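You operate a simulated robot arm through the tools that you are given. There is no shell and no other tool.

You are at the controls of a simulated robot arm. One attempt, no reset.

Task
Tip the cup into the feeder and run the slide full.
Fine: open the hopper lid, tip in all the black screws, cup back, shut the lid, press RUN, then STOP. Set down upright: cup of black screws. Where these are worked on the way, their far stop is far enough and under half their travel is too little: hopper lid.

The check looks at the end state, three seconds after you hand in, the way a careful person would. Anything else that was tipped, shoved, dropped, spilled or broken makes it a failure. Lids that push on must go on centred and level and be pressed home; caps that screw on are set level and turned clockwise until they are tight.

Robot
A 7-joint arm with a two-finger parallel gripper on a trunk, on a base that moves. Base frame: it is fixed to the floor where the robot stands at the start and does not move with it; the origin is under the middle of the robot, x ahead of it, y to its left, z up; the surface under the hand at the start is at about z = 760. Lengths are in mm, angles in degrees, forces in N, time in s.
With the tool pointing down near the work surface it reaches from about 260 to 720 mm from the robot's upright axis, wherever it stands. Its first joint turns from -115.0 to 115.0 degrees. Places, roughly: feeder [500, 0, 900]; hopper lid [500, 0, 1000]; run button on the feeder [500, 100, 1000]; stop button on the feeder [600, 100, 1000]. Payload 3.91 kg.
Tool frame: the origin (TCP) lies between the finger pads and is the grasp point; the fingertips stand 30 mm ahead of it; z points along the fingers, y is the line along which they close. The gripper opens to 110 mm. The fingers are 20 mm wide and 10 mm thick; the gripper's body (48 by 112 mm) begins 55 mm behind the TCP.
Orientation is that of the tool frame in the base frame, as [roll, pitch, yaw] about the fixed x, y, z axes, in that order (R = Rz(yaw) Ry(pitch) Rx(roll)). With the fingers straight down and closing along the base's y, the tool's x points along the base's -x, its y along +y and its z along -z.

Tools
- The arm moves only by the tool play_rows. Its argument "deltas" is a list of rows, each a list of 7 numbers: the turn, a rotation vector about the tool's x, y, z in units of 90 degrees (1.0 is 90 degrees), then the shift along the tool's x, y, z in units of 200 mm (1.0 is 200 mm), then the closure, from 0 (fully open) to 1 (shut). In form: [[ax, ay, az, dx, dy, dz, claw], ...]. A call has 1 to 20 rows; each row is the pose to reach, as a shift and turn from the pose commanded when the call began, along the tool's axes at that moment. A call with a number of a shift or a turn outside -1 to 1 is refused whole. Each row takes 0.2 s and may step no farther than 50 mm and 8.6 degrees from the row before; otherwise, or with a gripper value out of range, the whole call is refused. Where a pose cannot be reached the arm comes as near as it can. A force on the tool above 70 N (or 10 N above the force at the start of the call, whichever is more), or a blocked arm, ends the call early, and 0.2 s more pass. Each finger travels about 108 mm/s and halts on what it meets, pressing with about 26 N; the grip force reading is that of the motor and also rises with nothing between the fingers. The clock runs only during rows and for 0.2 s after the last one: add rows that repeat a pose to give the fingers time. The reply holds the time, the measured pose of the TCP, the force on the tool along the base axes, the opening and the grip force, in the units named above and with some noise, with the torque about the TCP (base axes, N m) and any sound that the robot's microphone picked up, and new pictures: "views" is both (left out), scene, wrist or none.
- Cameras (640 x 400 px; columns grow to the right, rows downward): "scene" is now at [9.5, 126.1, 1703]; the picture's right is [-0.37, -0.93, 0.00], its down [-0.74, 0.29, -0.61] and it looks along [0.57, -0.22, -0.79] (base axes); focal length 278 px, centre (320, 200). "wrist" rides on the gripper at [72, 17, -103] in the tool frame; the picture's right is [-0.23, 0.97, 0.00], its down [-0.76, -0.18, -0.62] and it looks along [-0.61, -0.14, 0.78] (tool axes); focal length 222 px, centre (320, 200). There is no depth. A picture from a camera that has moved, and an enlarged one, comes with that camera's place and axes in the base frame and with its lens.
- raise_lower(by): slides the trunk up (or, below 0, down) by that many mm; the arm and the scene camera ride with it, the base frame stays. It gives what a move gives, with no picture.
- roll_base(legs): drives the robot by 1 to 6 legs, each [ahead, turn to the left] in mm and degrees, along the robot's own axes; the way and the turn of a leg run together, so that a leg with both is an arc; at most 1500 mm and 180 degrees a leg. The arm and the cameras ride along, it lands a little off, and it stops where it bumps. It gives what a move gives, and a new picture of the scene camera.
- head_to(pan, tilt): turns the head with the scene camera to pan (to the left, within 155 degrees either way) and tilt (down, from -29 to 69), counted from straight ahead of the robot. It gives what a move gives, and a new picture of the scene camera.
- zoom(camera, box): a new picture of the part [left, top, right, bottom] of that camera's present view, enlarged. It takes no simulated time.
- hand_in(): hands the job in; it is judged then, once.

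Places have to be worked out from the pictures, the camera data and where the tool is seen. Open the gripper and draw the arm clear of the work before you hand the job in, unless the task says otherwise.

The tools are called after ">>>" as a command line: name --pt "numbers of a row" for each row, then --argument value for the rest, lists and objects as JSON in quotes. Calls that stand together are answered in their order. play_rows: Moves the arm, as the interface text tells. Its arguments: {"type":"object","properties":{"deltas":{"type":"array"},"views":{"type":"string","enum":["both","scene","wrist","none"]}},"required":["deltas"]} The other tools are called the same way: raise_lower (by) moves the trunk up or down; roll_base (legs) drives the base; head_to (pan, tilt) turns the head that bears the scene camera; zoom (camera, box) takes an enlarged picture of a part of a camera's view; hand_in () hands the job in.

At the start:

```text
time_s: 0.0
eef_pos: [481.4, 105.7, 1255.0]
ee_rot: [179.9, -0.1, -179.9]
contact_force: [0.7, -0.7, 0.0]
ft_torque: [-0.01, 0.0, -0.02]
gripper_width: 109.7
gripper_force: 0.1
trunk travel left (down, up): [-825.0, 165.0]
robot x, y, heading: [-2.1, -0.3, 0.0]
head pan, tilt (commanded): [-21.6, 52.3]
```

scene: 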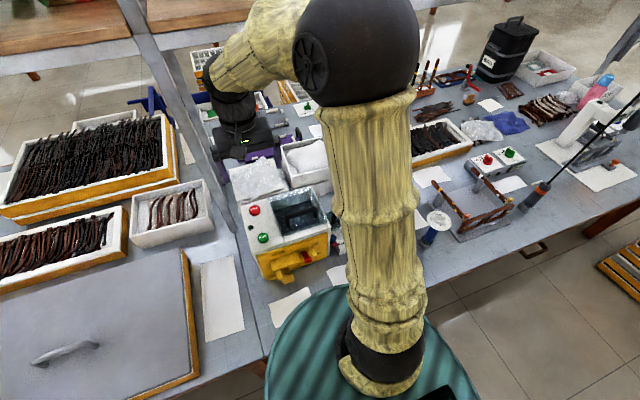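
wrist: 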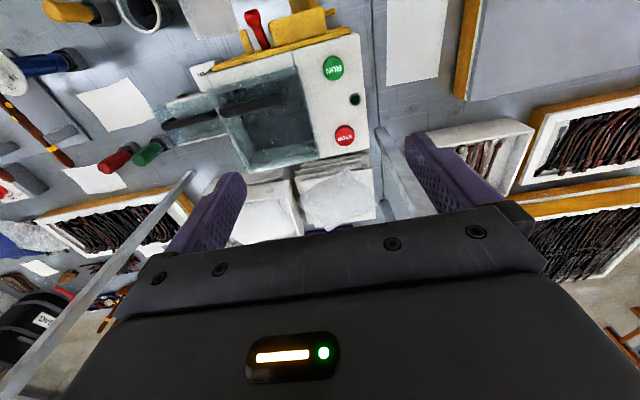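

The pictures show the feeder with its lid, RUN (green) and STOP (red) buttons; the arm hides part of the table. I zoom in to look for the cup and the lid details.

>>> zoom --camera "scene" --box '[200, 130, 360, 330]'

>>> zoom --camera "wrist" --box '[40, 0, 400, 225]'

>>> zoom --camera "scene" --box '[400, 130, 560, 270]'

```text
2.00 times, centred on (280, 230) of scene
camera zoom: at [9.5, 126.1, 1703.0], right [-0.37, -0.93, 0.0], down [-0.74, 0.29, -0.61], along [0.57, -0.22, -0.79], focal length 556 px, centre (400, 140)
```

zoom: 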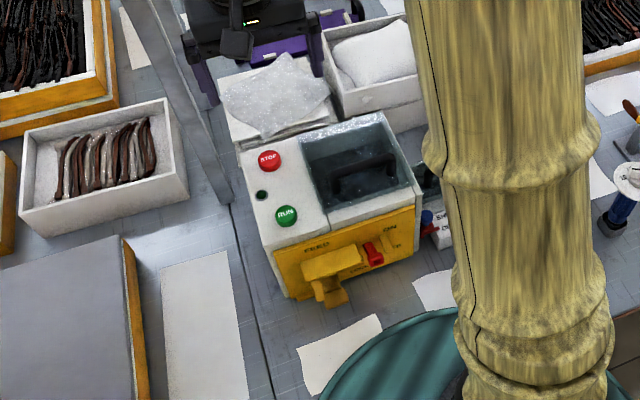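

```text
1.78 times, centred on (220, 112) of wrist
camera zoom: at [409.6, 122.1, 1357.8], right [0.23, 0.97, 0.0], down [0.76, -0.18, 0.62], along [0.61, -0.14, -0.78], focal length 395 px, centre (498, 356)
```

zoom: 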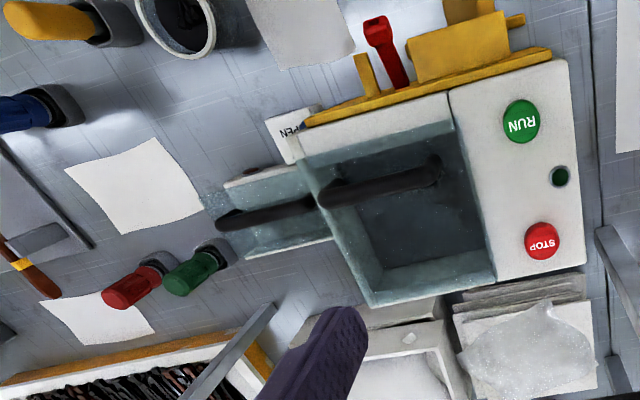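

```text
2.86 times, centred on (480, 200) of scene
camera zoom: at [9.5, 126.1, 1703.0], right [-0.37, -0.93, 0.0], down [-0.74, 0.29, -0.61], along [0.57, -0.22, -0.79], focal length 795 px, centre (-137, 200)
```

zoom: 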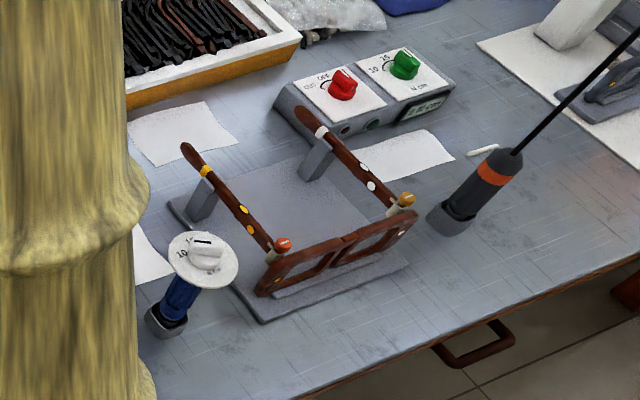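

The feeder is in view: from both cameras I get RUN at about [467,133,970] and STOP at about [577,133,970]. A round dark-filled cup seems to be near [320,-183] behind the arm; I turn the wrist to look toward -y with the wrist camera, staying high.

>>> play_rows --pt "0 0 0.083 0 0 0 0" --pt "0 0 0.167 0 0 0 0" --pt "0 0 0.25 0 0 0 0" --pt "0 0 0.333 0 0 0 0" --pt "0 0 0.417 0 0 0 0" --pt "0 0 0.5 0 0 0 0" --pt "0 0 0.583 0 0 0 0" --pt "0 0 0.667 0 0 0 0" --pt "0 0 0.75 0 0 0 0" --pt "0 0 0.833 0 0 0 0" --pt "0 0 0.917 0 0 0 0" --pt "0 0 1.0 0 0 0 0"

```text
time_s: 2.6
eef_pos: [482.0, 106.2, 1254.8]
ee_rot: [180.0, 0.0, 89.8]
contact_force: [-0.7, 0.0, 0.7]
ft_torque: [0.01, -0.03, 0.0]
gripper_width: 109.8
gripper_force: 0.1
trunk travel left (down, up): [-825.0, 165.0]
robot x, y, heading: [-1.3, 0.7, -0.1]
head pan, tilt (commanded): [-21.6, 52.3]
camera scene: at [9.5, 126.2, 1703.0], right [-0.37, -0.93, 0.0], down [-0.74, 0.29, -0.61], along [0.57, -0.22, -0.79], focal length 278 px, centre (320, 200)
camera wrist: at [499.8, 177.6, 1358.0], right [0.97, -0.23, 0.0], down [-0.18, -0.76, 0.62], along [-0.14, -0.61, -0.78], focal length 222 px, centre (320, 200)
```

scene: 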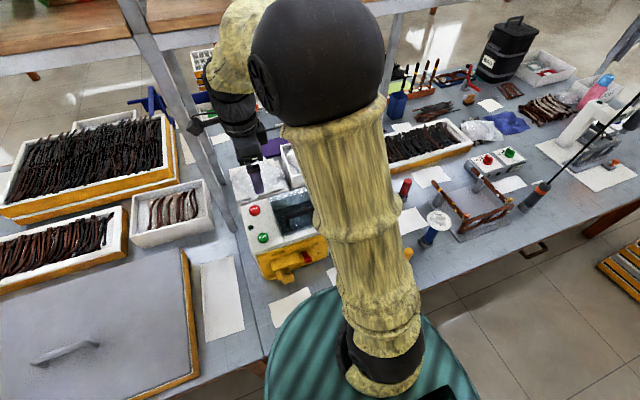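
wrist: 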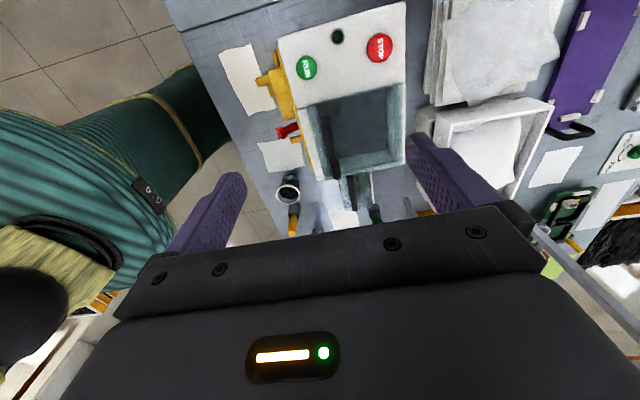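

>>> zoom --camera "wrist" --box '[220, 0, 460, 240]'

>>> zoom --camera "scene" --box '[220, 130, 340, 300]'

```text
1.67 times, centred on (340, 120) of wrist
camera zoom: at [499.8, 177.6, 1358.0], right [0.97, -0.23, 0.0], down [-0.18, -0.76, 0.62], along [-0.14, -0.61, -0.78], focal length 370 px, centre (287, 333)
```

zoom: 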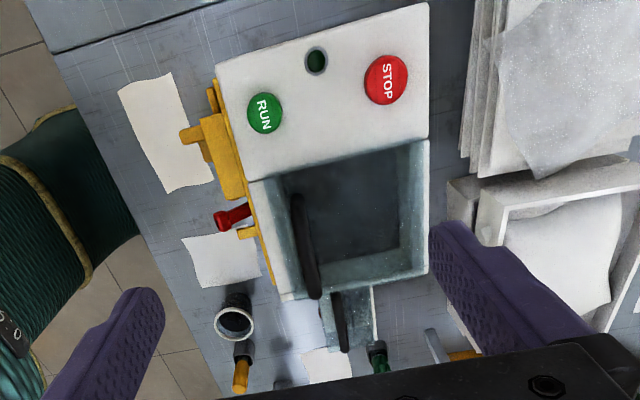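

```text
2.35 times, centred on (280, 215) of scene
camera zoom: at [9.5, 126.2, 1703.0], right [-0.37, -0.93, 0.0], down [-0.74, 0.29, -0.61], along [0.57, -0.22, -0.79], focal length 655 px, centre (414, 165)
```

zoom: 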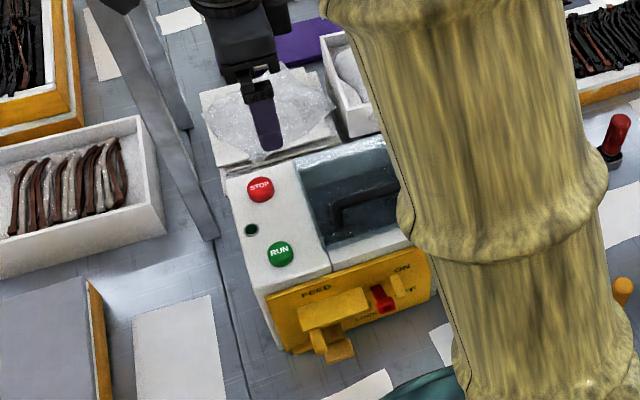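

The cup is the white-rimmed dark one right of the feeder, and the lid carries a black bar along y near x≈480. I move the hand to the left and lower to look at the feeder more closely.

>>> play_rows --pt "0 0 0 -0.2 0 0 0" --pt "0 0 0 -0.4 0 0.1 0" --pt "0 0 0 -0.6 0 0.2 0" --pt "0 0 0 -0.6 0 0.3 0" --pt "0 0 0 -0.6 0 0.3 0"

```text
time_s: 3.8
eef_pos: [480.6, -17.6, 1195.8]
ee_rot: [-179.9, 0.0, 90.0]
contact_force: [0.9, -0.1, -0.3]
ft_torque: [0.01, -0.02, -0.01]
gripper_width: 110.1
gripper_force: 0.1
trunk travel left (down, up): [-825.0, 165.0]
robot x, y, heading: [-2.8, 3.7, -0.3]
head pan, tilt (commanded): [-21.6, 52.3]
camera scene: at [9.1, 125.3, 1703.1], right [-0.37, -0.93, 0.0], down [-0.74, 0.29, -0.61], along [0.57, -0.22, -0.79], focal length 278 px, centre (320, 200)
camera wrist: at [498.6, 54.7, 1298.4], right [0.97, -0.23, 0.0], down [-0.18, -0.76, 0.62], along [-0.14, -0.61, -0.78], focal length 222 px, centre (320, 200)
```

scene: 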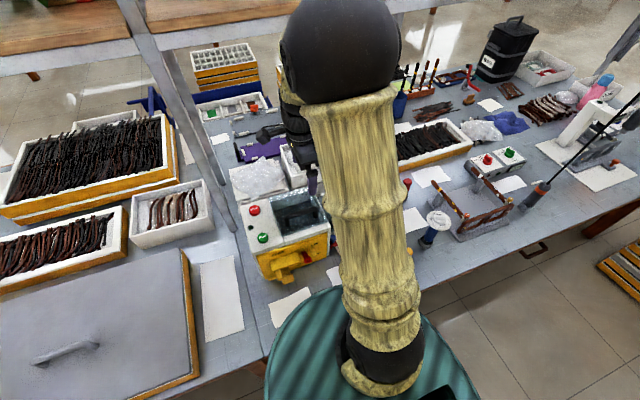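
wrist: 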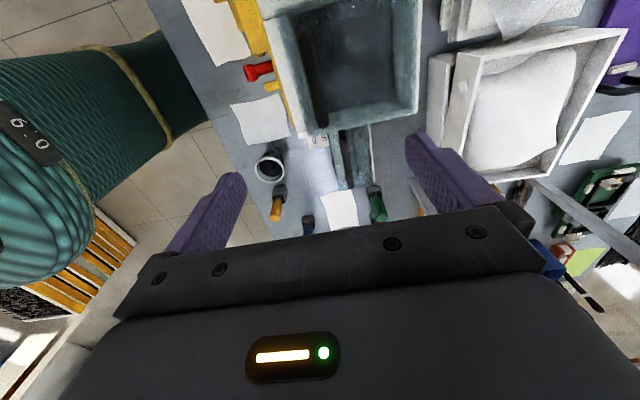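

I moved toward -y (the tool's x is now base +y); still useful. I zoom into this view of the hopper, slide and cup.

>>> zoom --camera "wrist" --box '[220, 0, 440, 230]'

```text
1.74 times, centred on (330, 115) of wrist
camera zoom: at [498.6, 54.7, 1298.4], right [0.97, -0.23, 0.0], down [-0.18, -0.76, 0.62], along [-0.14, -0.61, -0.78], focal length 386 px, centre (303, 348)
```

zoom: 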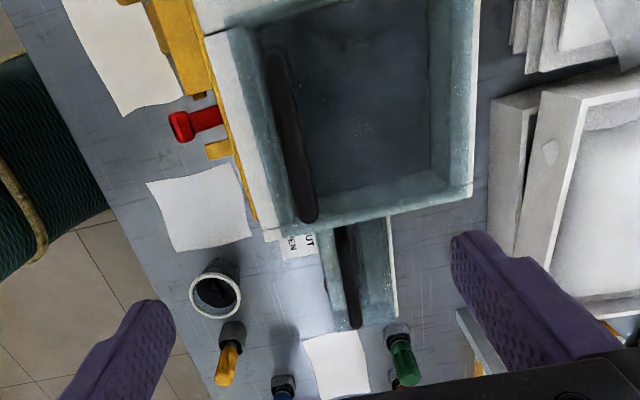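

The clear trough on the -y side with a dark channel seems to be the slide; the label there reads OPEN/SHUT. I swing the arm further to the right to clear the scene camera's view of the feeder front.

>>> play_rows --pt "0 0 0 -0.2 0 -0.1 0" --pt "0 0 0 -0.4 0 -0.2 0" --pt "0 0 0 -0.6 0 -0.3 0" --pt "0 0 0 -0.8 0 -0.3 0" --pt "0 0 0 -1.0 0 -0.3 0" --views "none"

>>> play_rows --pt "0 0 0 -0.2 0 0 0" --pt "0 0 0 -0.4 0 0 0" --pt "0 0 0 -0.6 0 0 0" --pt "0 0 0 -0.8 0 0 0" --pt "0 0 0 -1.0 0 0 0"

```text
time_s: 5.0
eef_pos: [482.8, -216.6, 1253.7]
ee_rot: [180.0, 0.0, 89.9]
contact_force: [-0.2, 0.1, -0.4]
ft_torque: [0.0, -0.01, 0.01]
gripper_width: 110.2
gripper_force: 0.1
trunk travel left (down, up): [-825.0, 165.0]
robot x, y, heading: [-4.0, -2.3, 0.1]
head pan, tilt (commanded): [-21.6, 52.3]
```

```text
time_s: 6.2
eef_pos: [479.3, -419.6, 1255.6]
ee_rot: [180.0, -0.1, 90.0]
contact_force: [-0.6, -1.2, 0.5]
ft_torque: [0.05, 0.03, 0.01]
gripper_width: 110.2
gripper_force: 0.0
trunk travel left (down, up): [-825.0, 165.0]
robot x, y, heading: [-1.5, -2.3, 0.0]
head pan, tilt (commanded): [-21.6, 52.3]
camera scene: at [9.8, 123.6, 1703.2], right [-0.37, -0.93, 0.0], down [-0.74, 0.29, -0.61], along [0.57, -0.22, -0.79], focal length 278 px, centre (320, 200)
camera wrist: at [498.5, -347.3, 1357.5], right [0.97, -0.23, 0.0], down [-0.18, -0.76, 0.62], along [-0.14, -0.61, -0.78], focal length 222 px, centre (320, 200)
```

scene: 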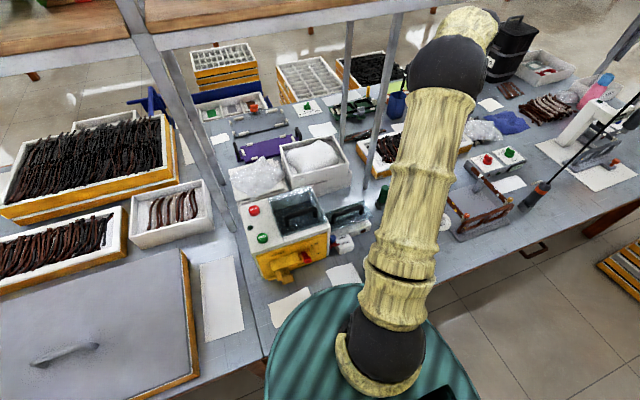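
wrist: 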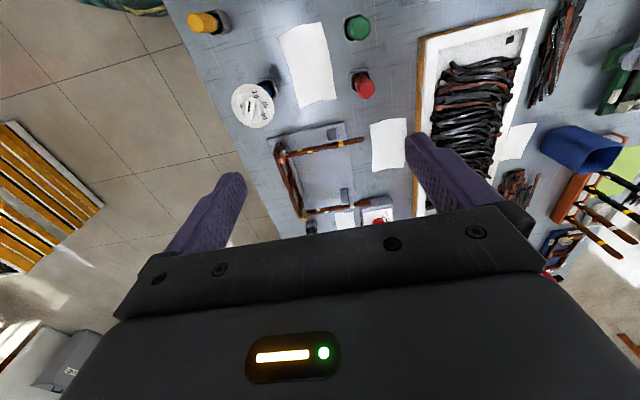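

>>> zoom --camera "scene" --box '[230, 175, 390, 290]'

>>> zoom --camera "scene" --box '[300, 185, 380, 265]'

>>> zoom --camera "scene" --box '[240, 180, 340, 290]'

```text
3.48 times, centred on (310, 232) of scene
camera zoom: at [9.8, 123.6, 1703.2], right [-0.37, -0.93, 0.0], down [-0.74, 0.29, -0.61], along [0.57, -0.22, -0.79], focal length 968 px, centre (355, 87)
```

zoom: 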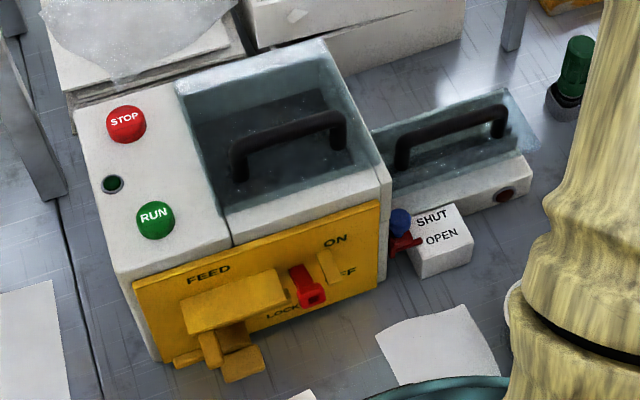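

```text
5.00 times, centred on (340, 225) of scene
camera zoom: at [9.8, 123.6, 1703.2], right [-0.37, -0.93, 0.0], down [-0.74, 0.29, -0.61], along [0.57, -0.22, -0.79], focal length 1391 px, centre (220, 75)
```

zoom: 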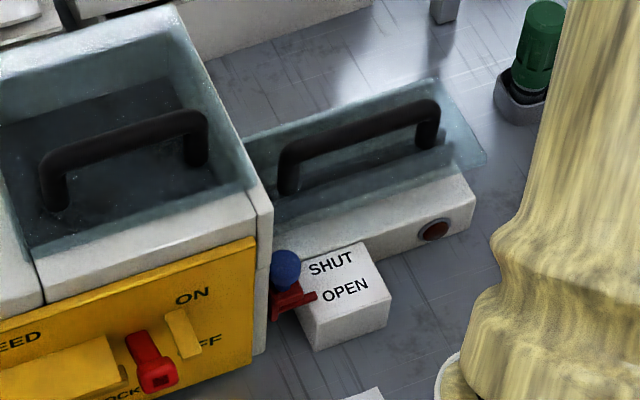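

```text
3.64 times, centred on (290, 235) of scene
camera zoom: at [9.8, 123.6, 1703.2], right [-0.37, -0.93, 0.0], down [-0.74, 0.29, -0.61], along [0.57, -0.22, -0.79], focal length 1012 px, centre (429, 73)
```

zoom: 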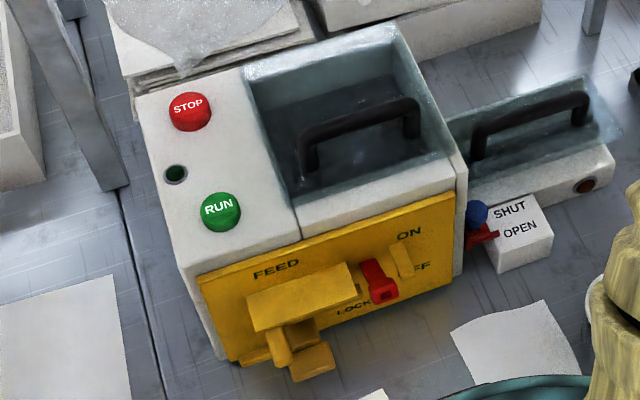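

The front shows FEED/LOCK/ON-OFF levers, and a SHUT/OPEN valve by the slide, which I shall leave alone. The lid's bar seems at x≈481, y±50, z≈1005; I bring the wrist camera over the lid for a closer look at how it opens.

>>> play_rows --pt "0 0 0 0.25 0 0 0" --pt "0 0 0 0.5 0 0 0" --pt "0 0 0 0.75 0 0 0" --pt "0 0 0 1.0 0 0 0" --views "none"

>>> play_rows --pt "0 0 0 0.25 0 0 0" --pt "0 0 0 0.5 0 0.1 0" --pt "0 0 0 0.75 0.03 0.25 0" --pt "0 0 0 1.0 0.06 0.4 0" --pt "0 0 0 1.0 0.1 0.55 0" --pt "0 0 0 1.0 0.1 0.65 0" --pt "0 0 0 1.0 0.1 0.65 0"

```text
time_s: 7.2
eef_pos: [480.2, -212.1, 1253.7]
ee_rot: [179.8, 0.1, 89.9]
contact_force: [0.3, -0.1, 0.6]
ft_torque: [-0.03, 0.01, 0.02]
gripper_width: 110.1
gripper_force: 0.0
trunk travel left (down, up): [-825.0, 165.0]
robot x, y, heading: [-1.7, -3.2, -0.1]
head pan, tilt (commanded): [-21.6, 52.3]
```

```text
refused: row 2 steps farther than a row can; nothing moved
```

The second call stepped too far; I use smaller steps.

>>> play_rows --pt "0 0 0 0.2 0 0.1 0" --pt "0 0 0 0.4 0 0.2 0" --pt "0 0 0 0.6 0.03 0.3 0" --pt "0 0 0 0.8 0.06 0.4 0" --pt "0 0 0 1.0 0.1 0.5 0" --pt "0 0 0 1.0 0.1 0.65 0" --pt "0 0 0 1.0 0.1 0.65 0"

```text
time_s: 8.8
eef_pos: [500.6, -15.6, 1124.4]
ee_rot: [179.9, 0.1, 90.1]
contact_force: [-0.4, 0.6, 0.0]
ft_torque: [-0.02, 0.0, -0.02]
gripper_width: 109.9
gripper_force: 0.0
trunk travel left (down, up): [-825.0, 165.0]
robot x, y, heading: [-0.8, 2.6, -0.1]
head pan, tilt (commanded): [-21.6, 52.3]
camera scene: at [8.9, 126.7, 1703.0], right [-0.37, -0.93, 0.0], down [-0.74, 0.29, -0.61], along [0.57, -0.22, -0.79], focal length 278 px, centre (320, 200)
camera wrist: at [518.2, 56.8, 1227.1], right [0.97, -0.23, 0.0], down [-0.18, -0.76, 0.62], along [-0.14, -0.61, -0.78], focal length 222 px, centre (320, 200)
```

scene: 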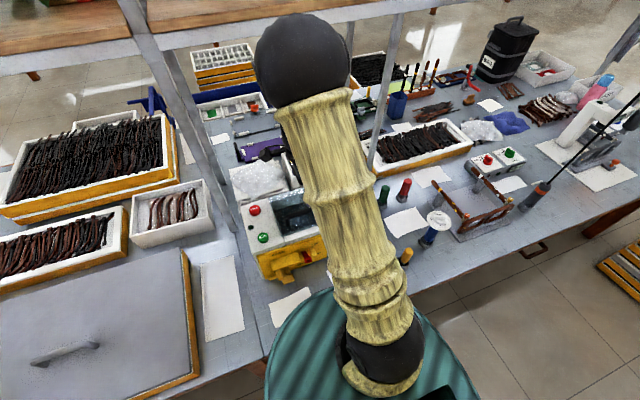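
wrist: 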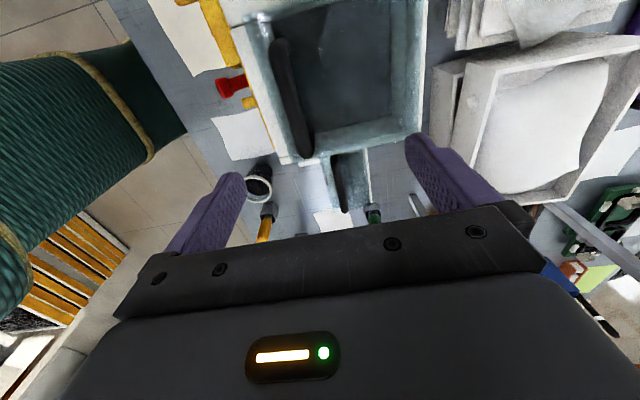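

>>> zoom --camera "wrist" --box '[220, 0, 440, 220]'

>>> zoom --camera "wrist" --box '[240, 130, 400, 230]'

```text
1.82 times, centred on (330, 110) of wrist
camera zoom: at [518.2, 56.8, 1227.1], right [0.97, -0.23, 0.0], down [-0.18, -0.76, 0.62], along [-0.14, -0.61, -0.78], focal length 404 px, centre (302, 364)
```

zoom: 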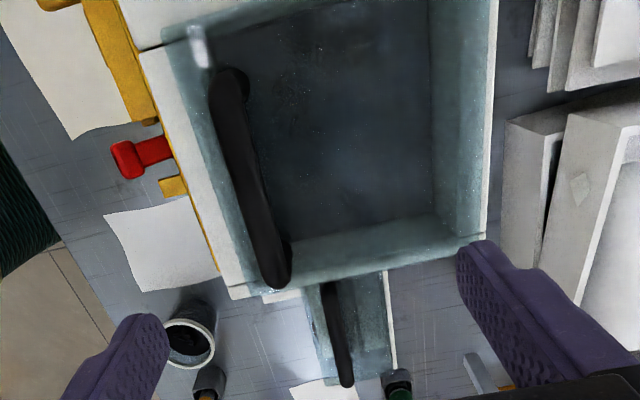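

```text
4.00 times, centred on (320, 180) of wrist
camera zoom: at [518.2, 56.8, 1227.1], right [0.97, -0.23, 0.0], down [-0.18, -0.76, 0.62], along [-0.14, -0.61, -0.78], focal length 888 px, centre (320, 280)
```

zoom: 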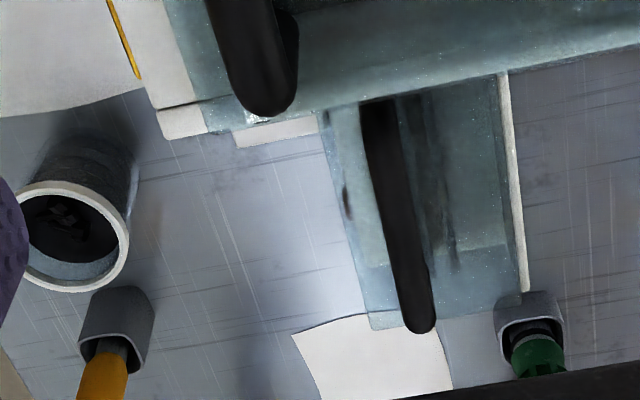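

The bar measures about 14 mm thick with its centre near [481, 0, 1004], and the lid probably hinges at its far edge near x≈608. I tilt the tool 30° forward and half-close the fingers, going to a standoff above and behind the bar.

>>> play_rows --pt "-0.066 0 0 0.016 -0.05 0.068 0.3" --pt "-0.133 0 0 0.032 -0.1 0.136 0.45" --pt "-0.2 0 0 0.048 -0.15 0.204 0.6" --pt "-0.266 0 0 0.064 -0.2 0.272 0.6" --pt "-0.333 0 0 0.078 -0.248 0.34 0.6" --pt "-0.333 0 0 0.078 -0.248 0.34 0.6" --pt "-0.333 0 0 0.078 -0.248 0.34 0.6"

```text
time_s: 10.4
eef_pos: [450.9, 2.7, 1057.3]
ee_rot: [149.9, -0.1, 90.1]
contact_force: [-0.1, 0.0, -0.1]
ft_torque: [0.04, -0.04, -0.01]
gripper_width: 44.0
gripper_force: 0.1
trunk travel left (down, up): [-825.0, 165.0]
robot x, y, heading: [0.3, 2.6, -0.1]
head pan, tilt (commanded): [-21.6, 52.3]
camera scene: at [9.8, 125.9, 1703.0], right [-0.37, -0.93, 0.0], down [-0.74, 0.29, -0.61], along [0.57, -0.22, -0.79], focal length 278 px, centre (320, 200)
camera wrist: at [415.1, 73.3, 1155.4], right [0.84, -0.23, 0.49], down [-0.47, -0.76, 0.45], along [0.27, -0.61, -0.75], focal length 222 px, centre (320, 200)
```

scene: 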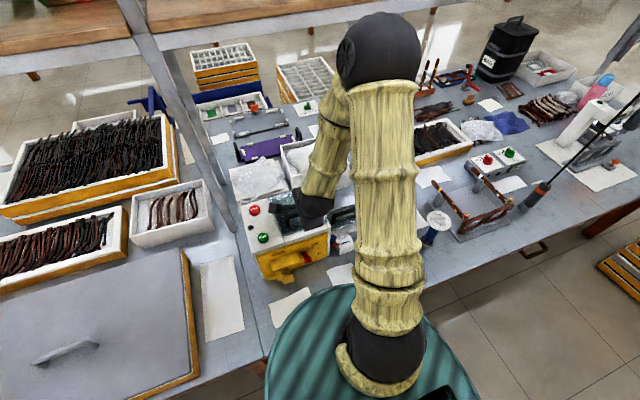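
wrist: 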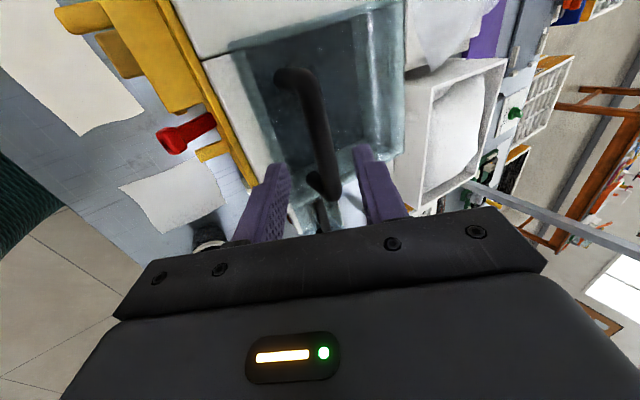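

>>> zoom --camera "wrist" --box '[220, 30, 420, 230]'

```text
2.00 times, centred on (320, 130) of wrist
camera zoom: at [415.1, 73.3, 1155.4], right [0.84, -0.23, 0.49], down [-0.47, -0.76, 0.45], along [0.27, -0.61, -0.75], focal length 444 px, centre (320, 340)
```

zoom: 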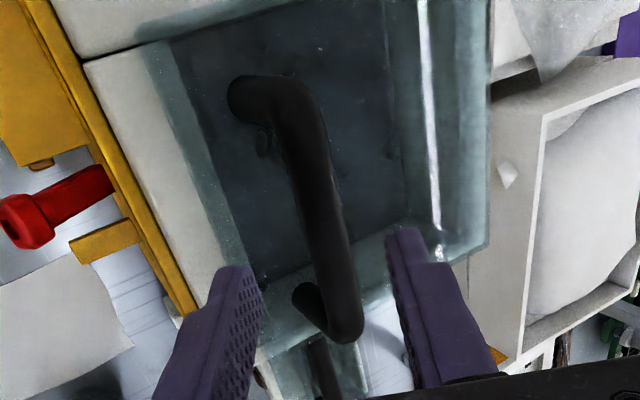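

The bar refines to [482, -1, 1007], well centred between the fingers and 59 mm ahead of the TCP. I advance 44 mm along the tool and close on the bar.

>>> play_rows --pt "0 0 0 0 0.005 0.06 0.6" --pt "0 0 0 0 0.008 0.12 0.6" --pt "0 0 0 0 0.008 0.18 0.6" --pt "0 0 0 0 0.008 0.22 0.6" --pt "0 0 0 0 0.008 0.22 0.6" --pt "0 0 0 0 0.008 0.22 1.0" --pt "0 0 0 0 0.008 0.22 1.0" --pt "0 0 0 0 0.008 0.22 1.0"

```text
time_s: 12.2
eef_pos: [475.8, 1.0, 1020.7]
ee_rot: [149.9, 0.1, 90.0]
contact_force: [6.3, 1.3, 8.5]
ft_torque: [0.09, -0.09, -0.09]
gripper_width: 15.5
gripper_force: 45.1
trunk travel left (down, up): [-825.0, 165.0]
robot x, y, heading: [1.8, -2.0, -0.1]
head pan, tilt (commanded): [-21.6, 52.3]
camera scene: at [10.2, 126.2, 1703.1], right [-0.37, -0.93, 0.0], down [-0.74, 0.29, -0.61], along [0.57, -0.22, -0.79], focal length 278 px, centre (320, 200)
camera wrist: at [439.5, 74.0, 1117.6], right [0.84, -0.23, 0.49], down [-0.47, -0.76, 0.45], along [0.27, -0.61, -0.75], focal length 222 px, centre (320, 200)
```

scene: 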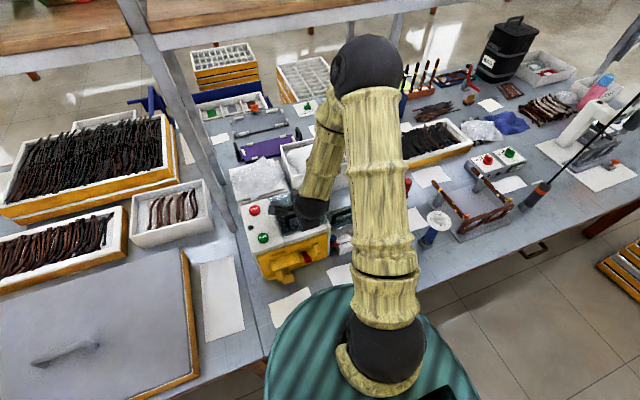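
wrist: 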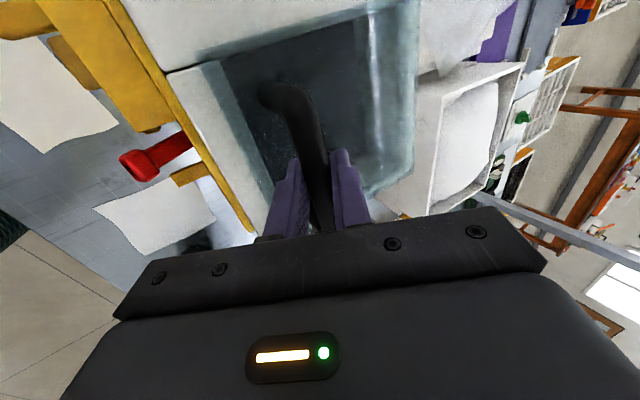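

The bar is gripped (15.5 mm, 45 N). I test the hinge hypothesis with a small 4° lift along an arc about x≈608, z≈965 and watch the force.

>>> play_rows --pt "0.022 0 0 0 0.02 -0.016 1.0" --pt "0.044 0 0 0 0.041 -0.029 1.0" --pt "0.044 0 0 0 0.041 -0.029 1.0"

```text
time_s: 13.0
eef_pos: [479.9, 1.1, 1027.6]
ee_rot: [154.2, 0.0, 90.1]
contact_force: [2.4, 1.6, -9.5]
ft_torque: [-0.05, 0.3, -0.19]
gripper_width: 15.6
gripper_force: 44.8
trunk travel left (down, up): [-825.0, 165.0]
robot x, y, heading: [2.1, 1.2, 0.2]
head pan, tilt (commanded): [-21.6, 52.3]
camera scene: at [10.9, 126.4, 1702.9], right [-0.37, -0.93, 0.0], down [-0.74, 0.29, -0.61], along [0.57, -0.22, -0.79], focal length 278 px, centre (320, 200)
camera wrist: at [449.7, 73.9, 1127.5], right [0.88, -0.23, 0.42], down [-0.43, -0.76, 0.48], along [0.21, -0.61, -0.77], focal length 222 px, centre (320, 200)
```

scene: 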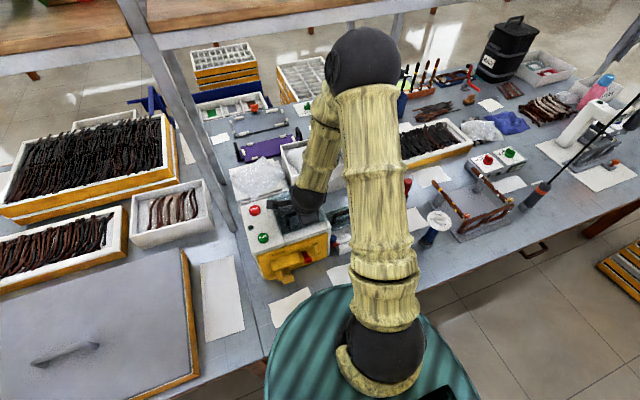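
wrist: 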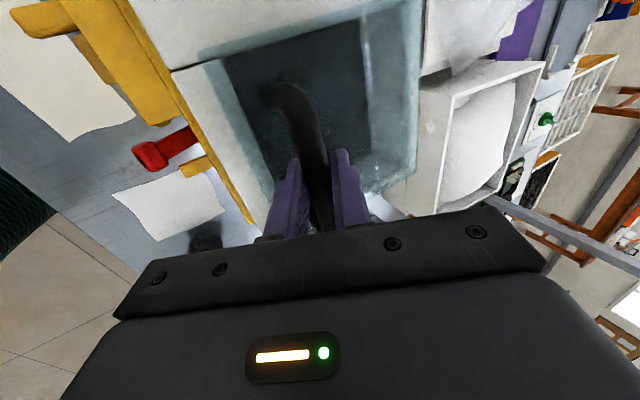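

>>> zoom --camera "wrist" --box '[220, 0, 440, 240]'

>>> zoom --camera "scene" --box '[230, 160, 350, 280]'

```text
1.67 times, centred on (330, 120) of wrist
camera zoom: at [449.7, 73.9, 1127.5], right [0.88, -0.23, 0.42], down [-0.43, -0.76, 0.48], along [0.21, -0.61, -0.77], focal length 370 px, centre (303, 333)
```

zoom: 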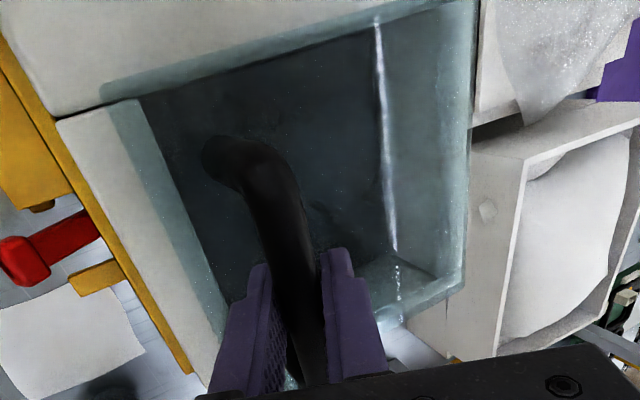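

```text
3.33 times, centred on (290, 220) of scene
camera zoom: at [10.9, 126.4, 1702.9], right [-0.37, -0.93, 0.0], down [-0.74, 0.29, -0.61], along [0.57, -0.22, -0.79], focal length 928 px, centre (420, 133)
```

zoom: 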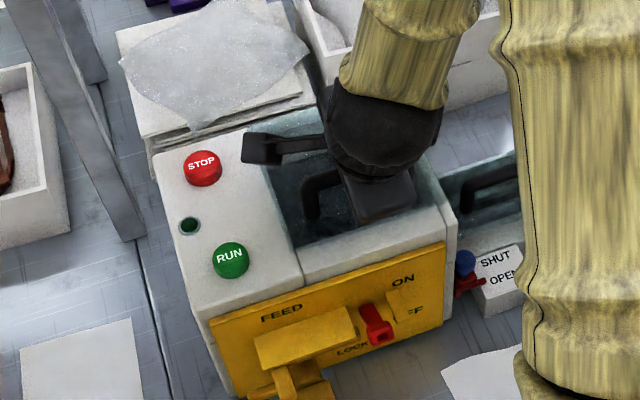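

The reading shows the hand rose 7 mm with about 9 N resistance, consistent with a lid lifting. I continue the arc to about 12° and check again.

>>> play_rows --pt "0.03 0 0 0 0.028 -0.019 1.0" --pt "0.06 0 0 0 0.056 -0.037 1.0" --pt "0.089 0 0 0 0.0847 -0.055 1.0" --pt "0.089 0 0 0 0.0847 -0.055 1.0"

>>> zoom --camera "scene" --box '[230, 160, 350, 280]'

>>> zoom --camera "wrist" --box '[220, 0, 440, 240]'

```text
time_s: 14.0
eef_pos: [486.8, 2.8, 1044.9]
ee_rot: [162.0, 0.0, 90.0]
contact_force: [-14.9, 2.3, 0.6]
ft_torque: [-0.65, 0.41, -0.31]
gripper_width: 15.7
gripper_force: 44.9
trunk travel left (down, up): [-825.0, 165.0]
robot x, y, heading: [1.8, -0.3, 0.0]
head pan, tilt (commanded): [-21.6, 52.3]
camera scene: at [6.9, 126.5, 1703.0], right [-0.37, -0.93, 0.0], down [-0.74, 0.29, -0.61], along [0.57, -0.22, -0.79], focal length 278 px, centre (320, 200)
camera wrist: at [473.2, 74.0, 1149.2], right [0.93, -0.23, 0.3], down [-0.36, -0.76, 0.54], along [0.11, -0.61, -0.79], focal length 222 px, centre (320, 200)
```

scene: 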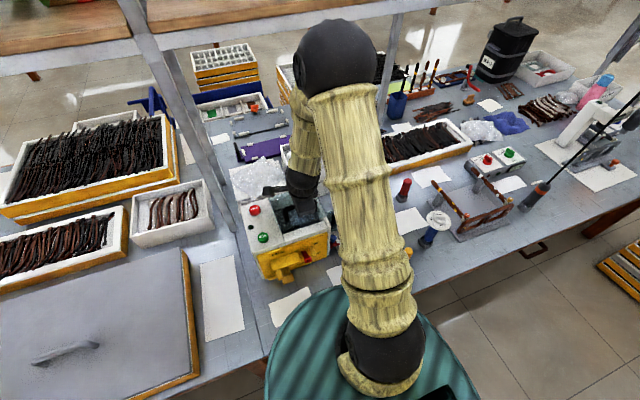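
wrist: 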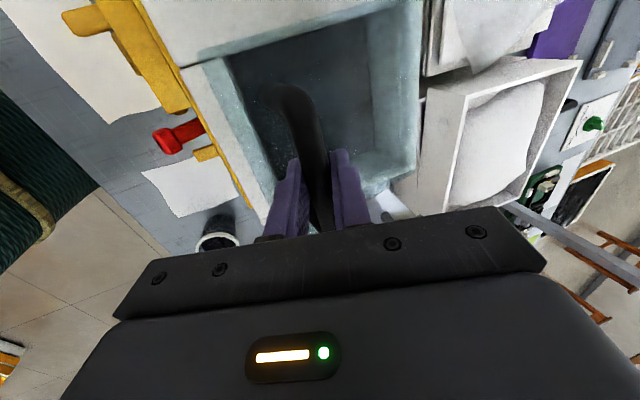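

```text
3.33 times, centred on (290, 220) of scene
camera zoom: at [6.9, 126.5, 1703.0], right [-0.37, -0.93, 0.0], down [-0.74, 0.29, -0.61], along [0.57, -0.22, -0.79], focal length 928 px, centre (420, 133)
```

zoom: 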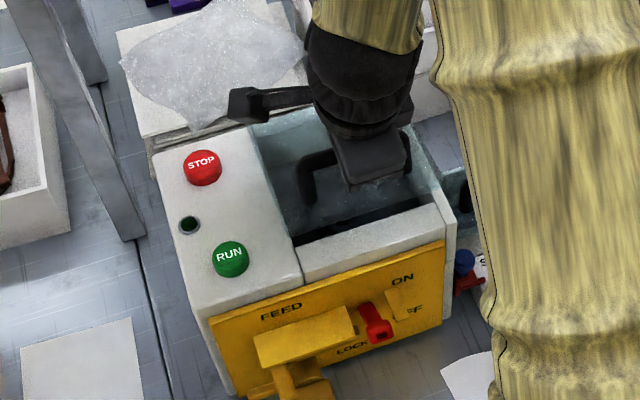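

```text
1.67 times, centred on (330, 120) of wrist
camera zoom: at [473.2, 74.0, 1149.2], right [0.93, -0.23, 0.3], down [-0.36, -0.76, 0.54], along [0.11, -0.61, -0.79], focal length 370 px, centre (303, 333)
```

zoom: 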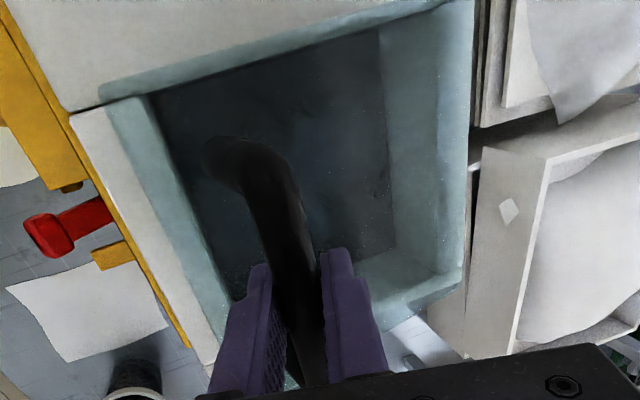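

The scene zoom shows a dark gap under the lid's near edge: it is a hinged lid, now open about 11°. I continue along the arc with a corrected hinge estimate of about [612, 970].

>>> play_rows --pt "0.033 0 0 0 0.034 -0.027 1.0" --pt "0.066 0 0 0 0.069 -0.053 1.0" --pt "0.1 0 0 0 0.105 -0.078 1.0" --pt "0.133 0 0 0 0.142 -0.1025 1.0" --pt "0.133 0 0 0 0.142 -0.1025 1.0" --views "scene"

```text
time_s: 15.2
eef_pos: [511.1, 2.1, 1074.4]
ee_rot: [173.8, 0.0, 90.0]
contact_force: [-4.7, 6.1, 1.1]
ft_torque: [1.0, 0.11, -0.04]
gripper_width: 15.8
gripper_force: 44.7
trunk travel left (down, up): [-825.0, 165.0]
robot x, y, heading: [0.2, 3.8, -0.2]
head pan, tilt (commanded): [-21.6, 52.3]
camera scene: at [8.6, 127.1, 1702.9], right [-0.37, -0.93, 0.0], down [-0.74, 0.29, -0.61], along [0.57, -0.23, -0.79], focal length 278 px, centre (320, 200)
```

scene: 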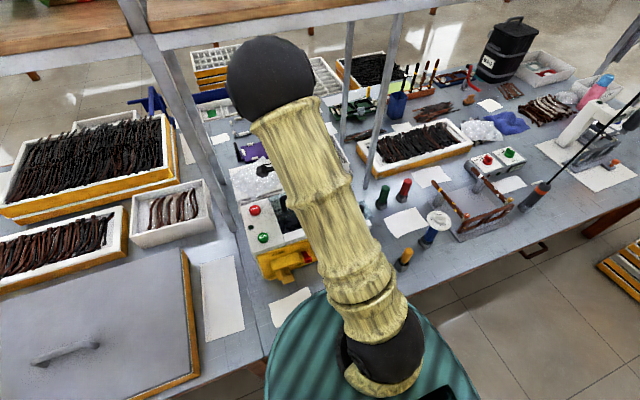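

Force is now small, so the hinge estimate [612, 970] holds; the lid is at about 26°. I continue to about 56° of lid angle.

>>> play_rows --pt "0.033 0 0 0 0.055 -0.036 1.0" --pt "0.067 0 0 0 0.107 -0.069 1.0" --pt "0.111 0 0 0 0.163 -0.097 1.0" --pt "0.133 0 0 0 0.219 -0.12 1.0" --pt "0.156 0 0 0 0.277 -0.139 1.0" --pt "0.178 0 0 0 0.336 -0.153 1.0" --pt "0.178 0 0 0 0.336 -0.153 1.0"

```text
time_s: 16.8
eef_pos: [574.7, 1.7, 1111.4]
ee_rot: [-170.1, 0.0, 90.1]
contact_force: [-2.6, 5.1, -0.5]
ft_torque: [0.19, 0.14, -0.18]
gripper_width: 15.9
gripper_force: 44.8
trunk travel left (down, up): [-825.0, 165.0]
robot x, y, heading: [0.8, 0.0, 0.1]
head pan, tilt (commanded): [-21.6, 52.3]
camera scene: at [9.1, 127.2, 1702.9], right [-0.37, -0.93, 0.0], down [-0.74, 0.29, -0.61], along [0.57, -0.23, -0.79], focal length 278 px, centre (320, 200)
camera wrist: at [609.9, 73.6, 1211.2], right [0.96, -0.23, -0.17], down [-0.07, -0.76, 0.65], along [-0.27, -0.61, -0.75], focal length 222 px, centre (320, 200)
```

scene: 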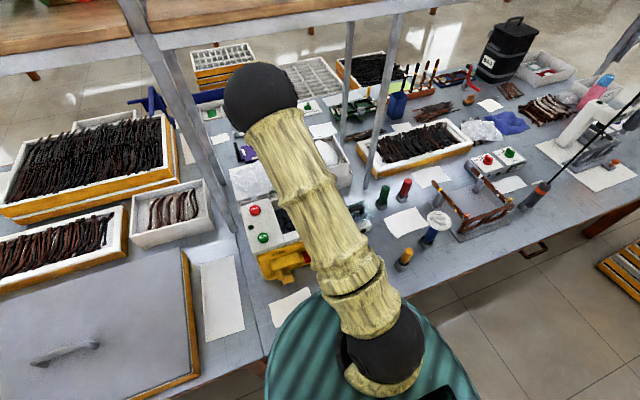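
wrist: 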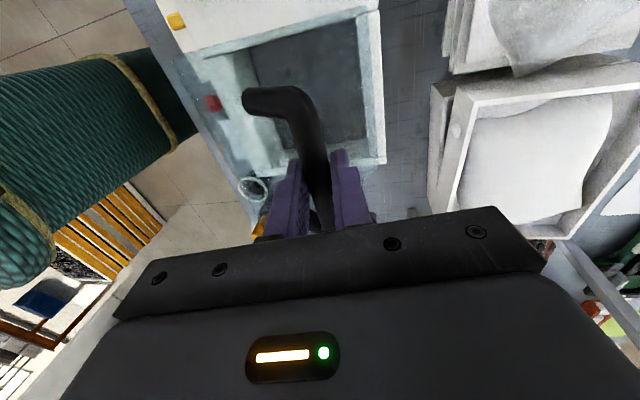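

The lid follows smoothly, now near 56°. I carry on along the arc with the tool angle held so the bar pivots in the fingers, to about 86°.

>>> play_rows --pt "0 0 0 0 0.055 -0.021 1.0" --pt "0 0 0 0 0.109 -0.041 1.0" --pt "0 0 0 0 0.165 -0.056 1.0" --pt "0 0 0 0 0.222 -0.067 1.0" --pt "0 0 0 0 0.28 -0.073 1.0" --pt "0 0 0 0 0.338 -0.073 1.0" --pt "0 0 0 0 0.338 -0.073 1.0"

```text
time_s: 18.4
eef_pos: [643.9, 1.4, 1113.6]
ee_rot: [-170.1, 0.0, 90.1]
contact_force: [-1.3, 2.7, 2.4]
ft_torque: [0.08, 0.13, -0.12]
gripper_width: 15.6
gripper_force: 45.1
trunk travel left (down, up): [-825.0, 165.0]
robot x, y, heading: [-1.7, 0.1, 0.1]
head pan, tilt (commanded): [-21.6, 52.3]
camera scene: at [9.1, 126.7, 1702.9], right [-0.37, -0.93, 0.0], down [-0.74, 0.29, -0.61], along [0.57, -0.22, -0.79], focal length 278 px, centre (320, 200)
camera wrist: at [678.9, 73.2, 1212.6], right [0.96, -0.23, -0.17], down [-0.07, -0.76, 0.64], along [-0.27, -0.61, -0.75], focal length 222 px, centre (320, 200)
```

scene: 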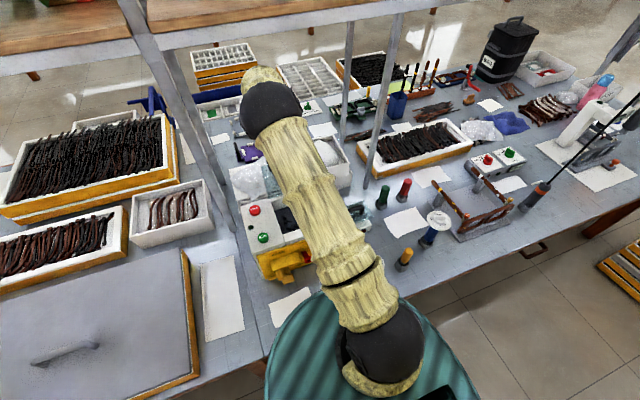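
wrist: 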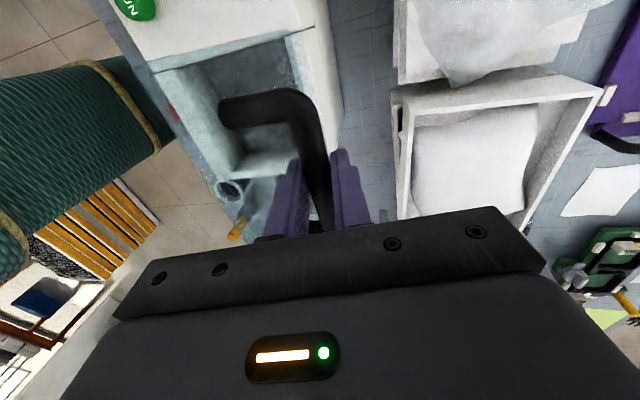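

The lid is near vertical (about 86°) with low forces. I continue in smaller steps to find its far stop.

>>> play_rows --pt "0 0 0 0 0.03 0.002 1.0" --pt "0 0 0 0 0.058 0.0046 1.0" --pt "0 0 0 0 0.087 0.009 1.0" --pt "0 0 0 0 0.115 0.0143 1.0" --pt "0 0 0 0 0.115 0.0143 1.0"

```text
time_s: 19.6
eef_pos: [665.0, 1.7, 1106.1]
ee_rot: [-170.1, 0.1, 90.0]
contact_force: [-3.0, -1.0, 1.7]
ft_torque: [-0.17, 0.32, -0.07]
gripper_width: 15.6
gripper_force: 45.0
trunk travel left (down, up): [-825.0, 165.0]
robot x, y, heading: [-1.4, 1.3, 0.0]
head pan, tilt (commanded): [-21.6, 52.3]
camera scene: at [9.0, 126.0, 1703.0], right [-0.37, -0.93, 0.0], down [-0.74, 0.29, -0.61], along [0.57, -0.22, -0.79], focal length 278 px, centre (320, 200)
camera wrist: at [700.6, 73.2, 1205.6], right [0.96, -0.23, -0.17], down [-0.07, -0.76, 0.65], along [-0.27, -0.61, -0.74], focal length 222 px, centre (320, 200)
```

scene: 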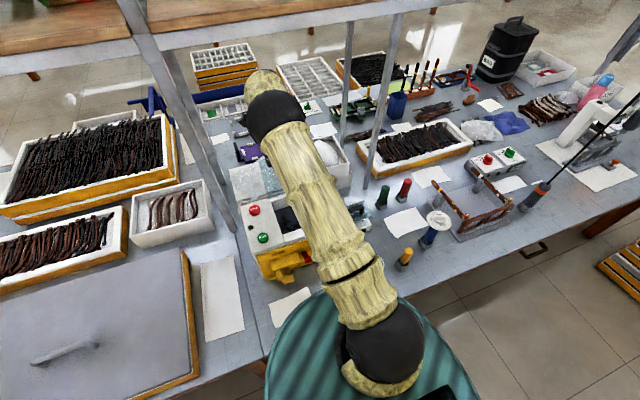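
wrist: 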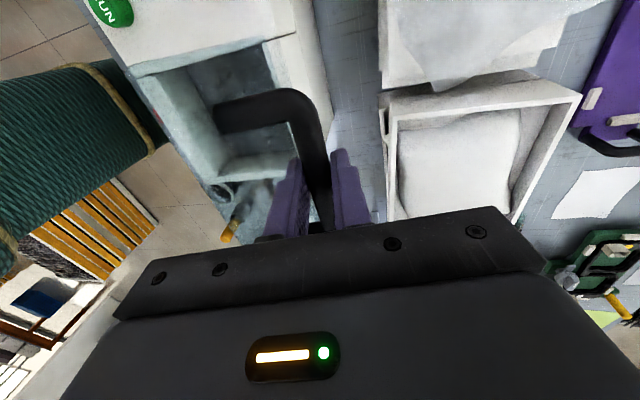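

Still no stop at about 96°. I go on a little farther with small steps.

>>> play_rows --pt "0 0 0 0 0.028 0.007 1.0" --pt "0 0 0 0 0.056 0.0145 1.0" --pt "0 0 0 0 0.083 0.024 1.0" --pt "0 0 0 0 0.111 0.034 1.0" --pt "0 0 0 0 0.111 0.034 1.0"

```text
time_s: 20.8
eef_pos: [674.8, 0.9, 1101.9]
ee_rot: [-169.8, 0.0, 90.0]
contact_force: [-52.8, -5.5, 15.3]
ft_torque: [-1.17, 0.69, 0.11]
gripper_width: 15.8
gripper_force: 45.2
trunk travel left (down, up): [-825.0, 165.0]
robot x, y, heading: [-0.7, -1.9, 0.3]
head pan, tilt (commanded): [-21.6, 52.3]
camera scene: at [-3.1, 125.3, 1703.3], right [-0.37, -0.93, 0.0], down [-0.73, 0.29, -0.62], along [0.57, -0.22, -0.79], focal length 278 px, centre (320, 200)
camera wrist: at [710.9, 73.0, 1201.5], right [0.96, -0.23, -0.17], down [-0.06, -0.76, 0.64], along [-0.28, -0.61, -0.74], focal length 222 px, centre (320, 200)
```

scene: 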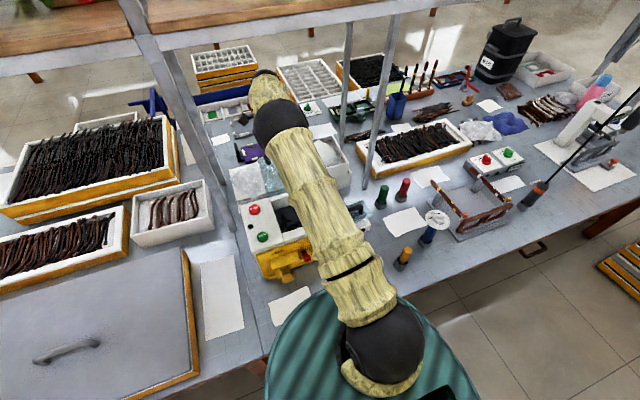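
wrist: 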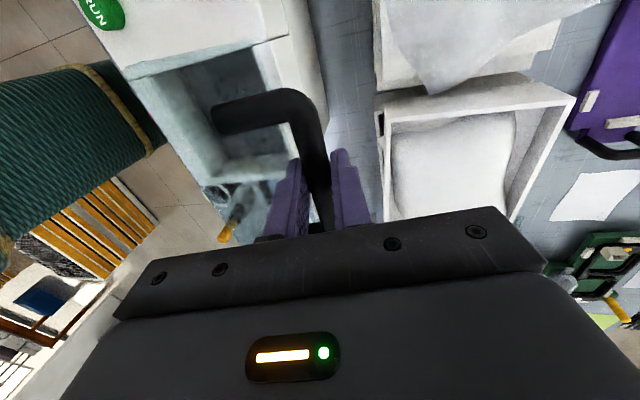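

The force jumped to 53 N: the lid is at its far stop at about 101°. I ease back, open the fingers just a little so they do not push the glass, and draw up off the bar.

>>> play_rows --pt "0 0 0 0 -0.025 -0.008 1.0" --pt "0 0 0 0 -0.045 -0.014 1.0" --pt "0 0 0 0 -0.045 -0.014 0.76" --pt "0 0 0 0 -0.045 -0.014 0.76" --pt "0 0 0 0 -0.045 -0.1 0.76" --pt "0 0 0 0 -0.045 -0.2 0.76" --pt "0 0 0 0 -0.045 -0.35 0.76" --pt "0 0 0 0 -0.045 -0.5 0.76" --pt "0 0 0 0 -0.045 -0.5 0.76"

```text
time_s: 22.8
eef_pos: [694.2, 2.4, 1196.5]
ee_rot: [-170.0, 0.0, 90.0]
contact_force: [-0.5, 0.5, -0.4]
ft_torque: [0.02, 0.01, 0.0]
gripper_width: 26.6
gripper_force: 0.1
trunk travel left (down, up): [-825.0, 165.0]
robot x, y, heading: [-1.0, -2.3, -0.0]
head pan, tilt (commanded): [-21.6, 52.3]
camera scene: at [9.6, 126.3, 1703.0], right [-0.37, -0.93, 0.0], down [-0.74, 0.29, -0.61], along [0.57, -0.22, -0.79], focal length 278 px, centre (320, 200)
camera wrist: at [729.8, 74.0, 1295.6], right [0.96, -0.23, -0.17], down [-0.07, -0.76, 0.64], along [-0.28, -0.61, -0.75], focal length 222 px, centre (320, 200)
```

scene: 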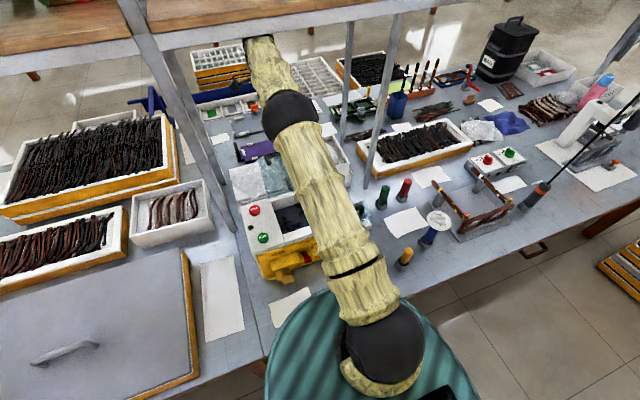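
wrist: 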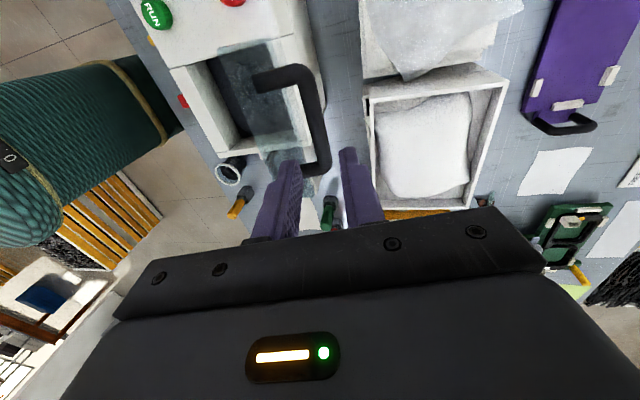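

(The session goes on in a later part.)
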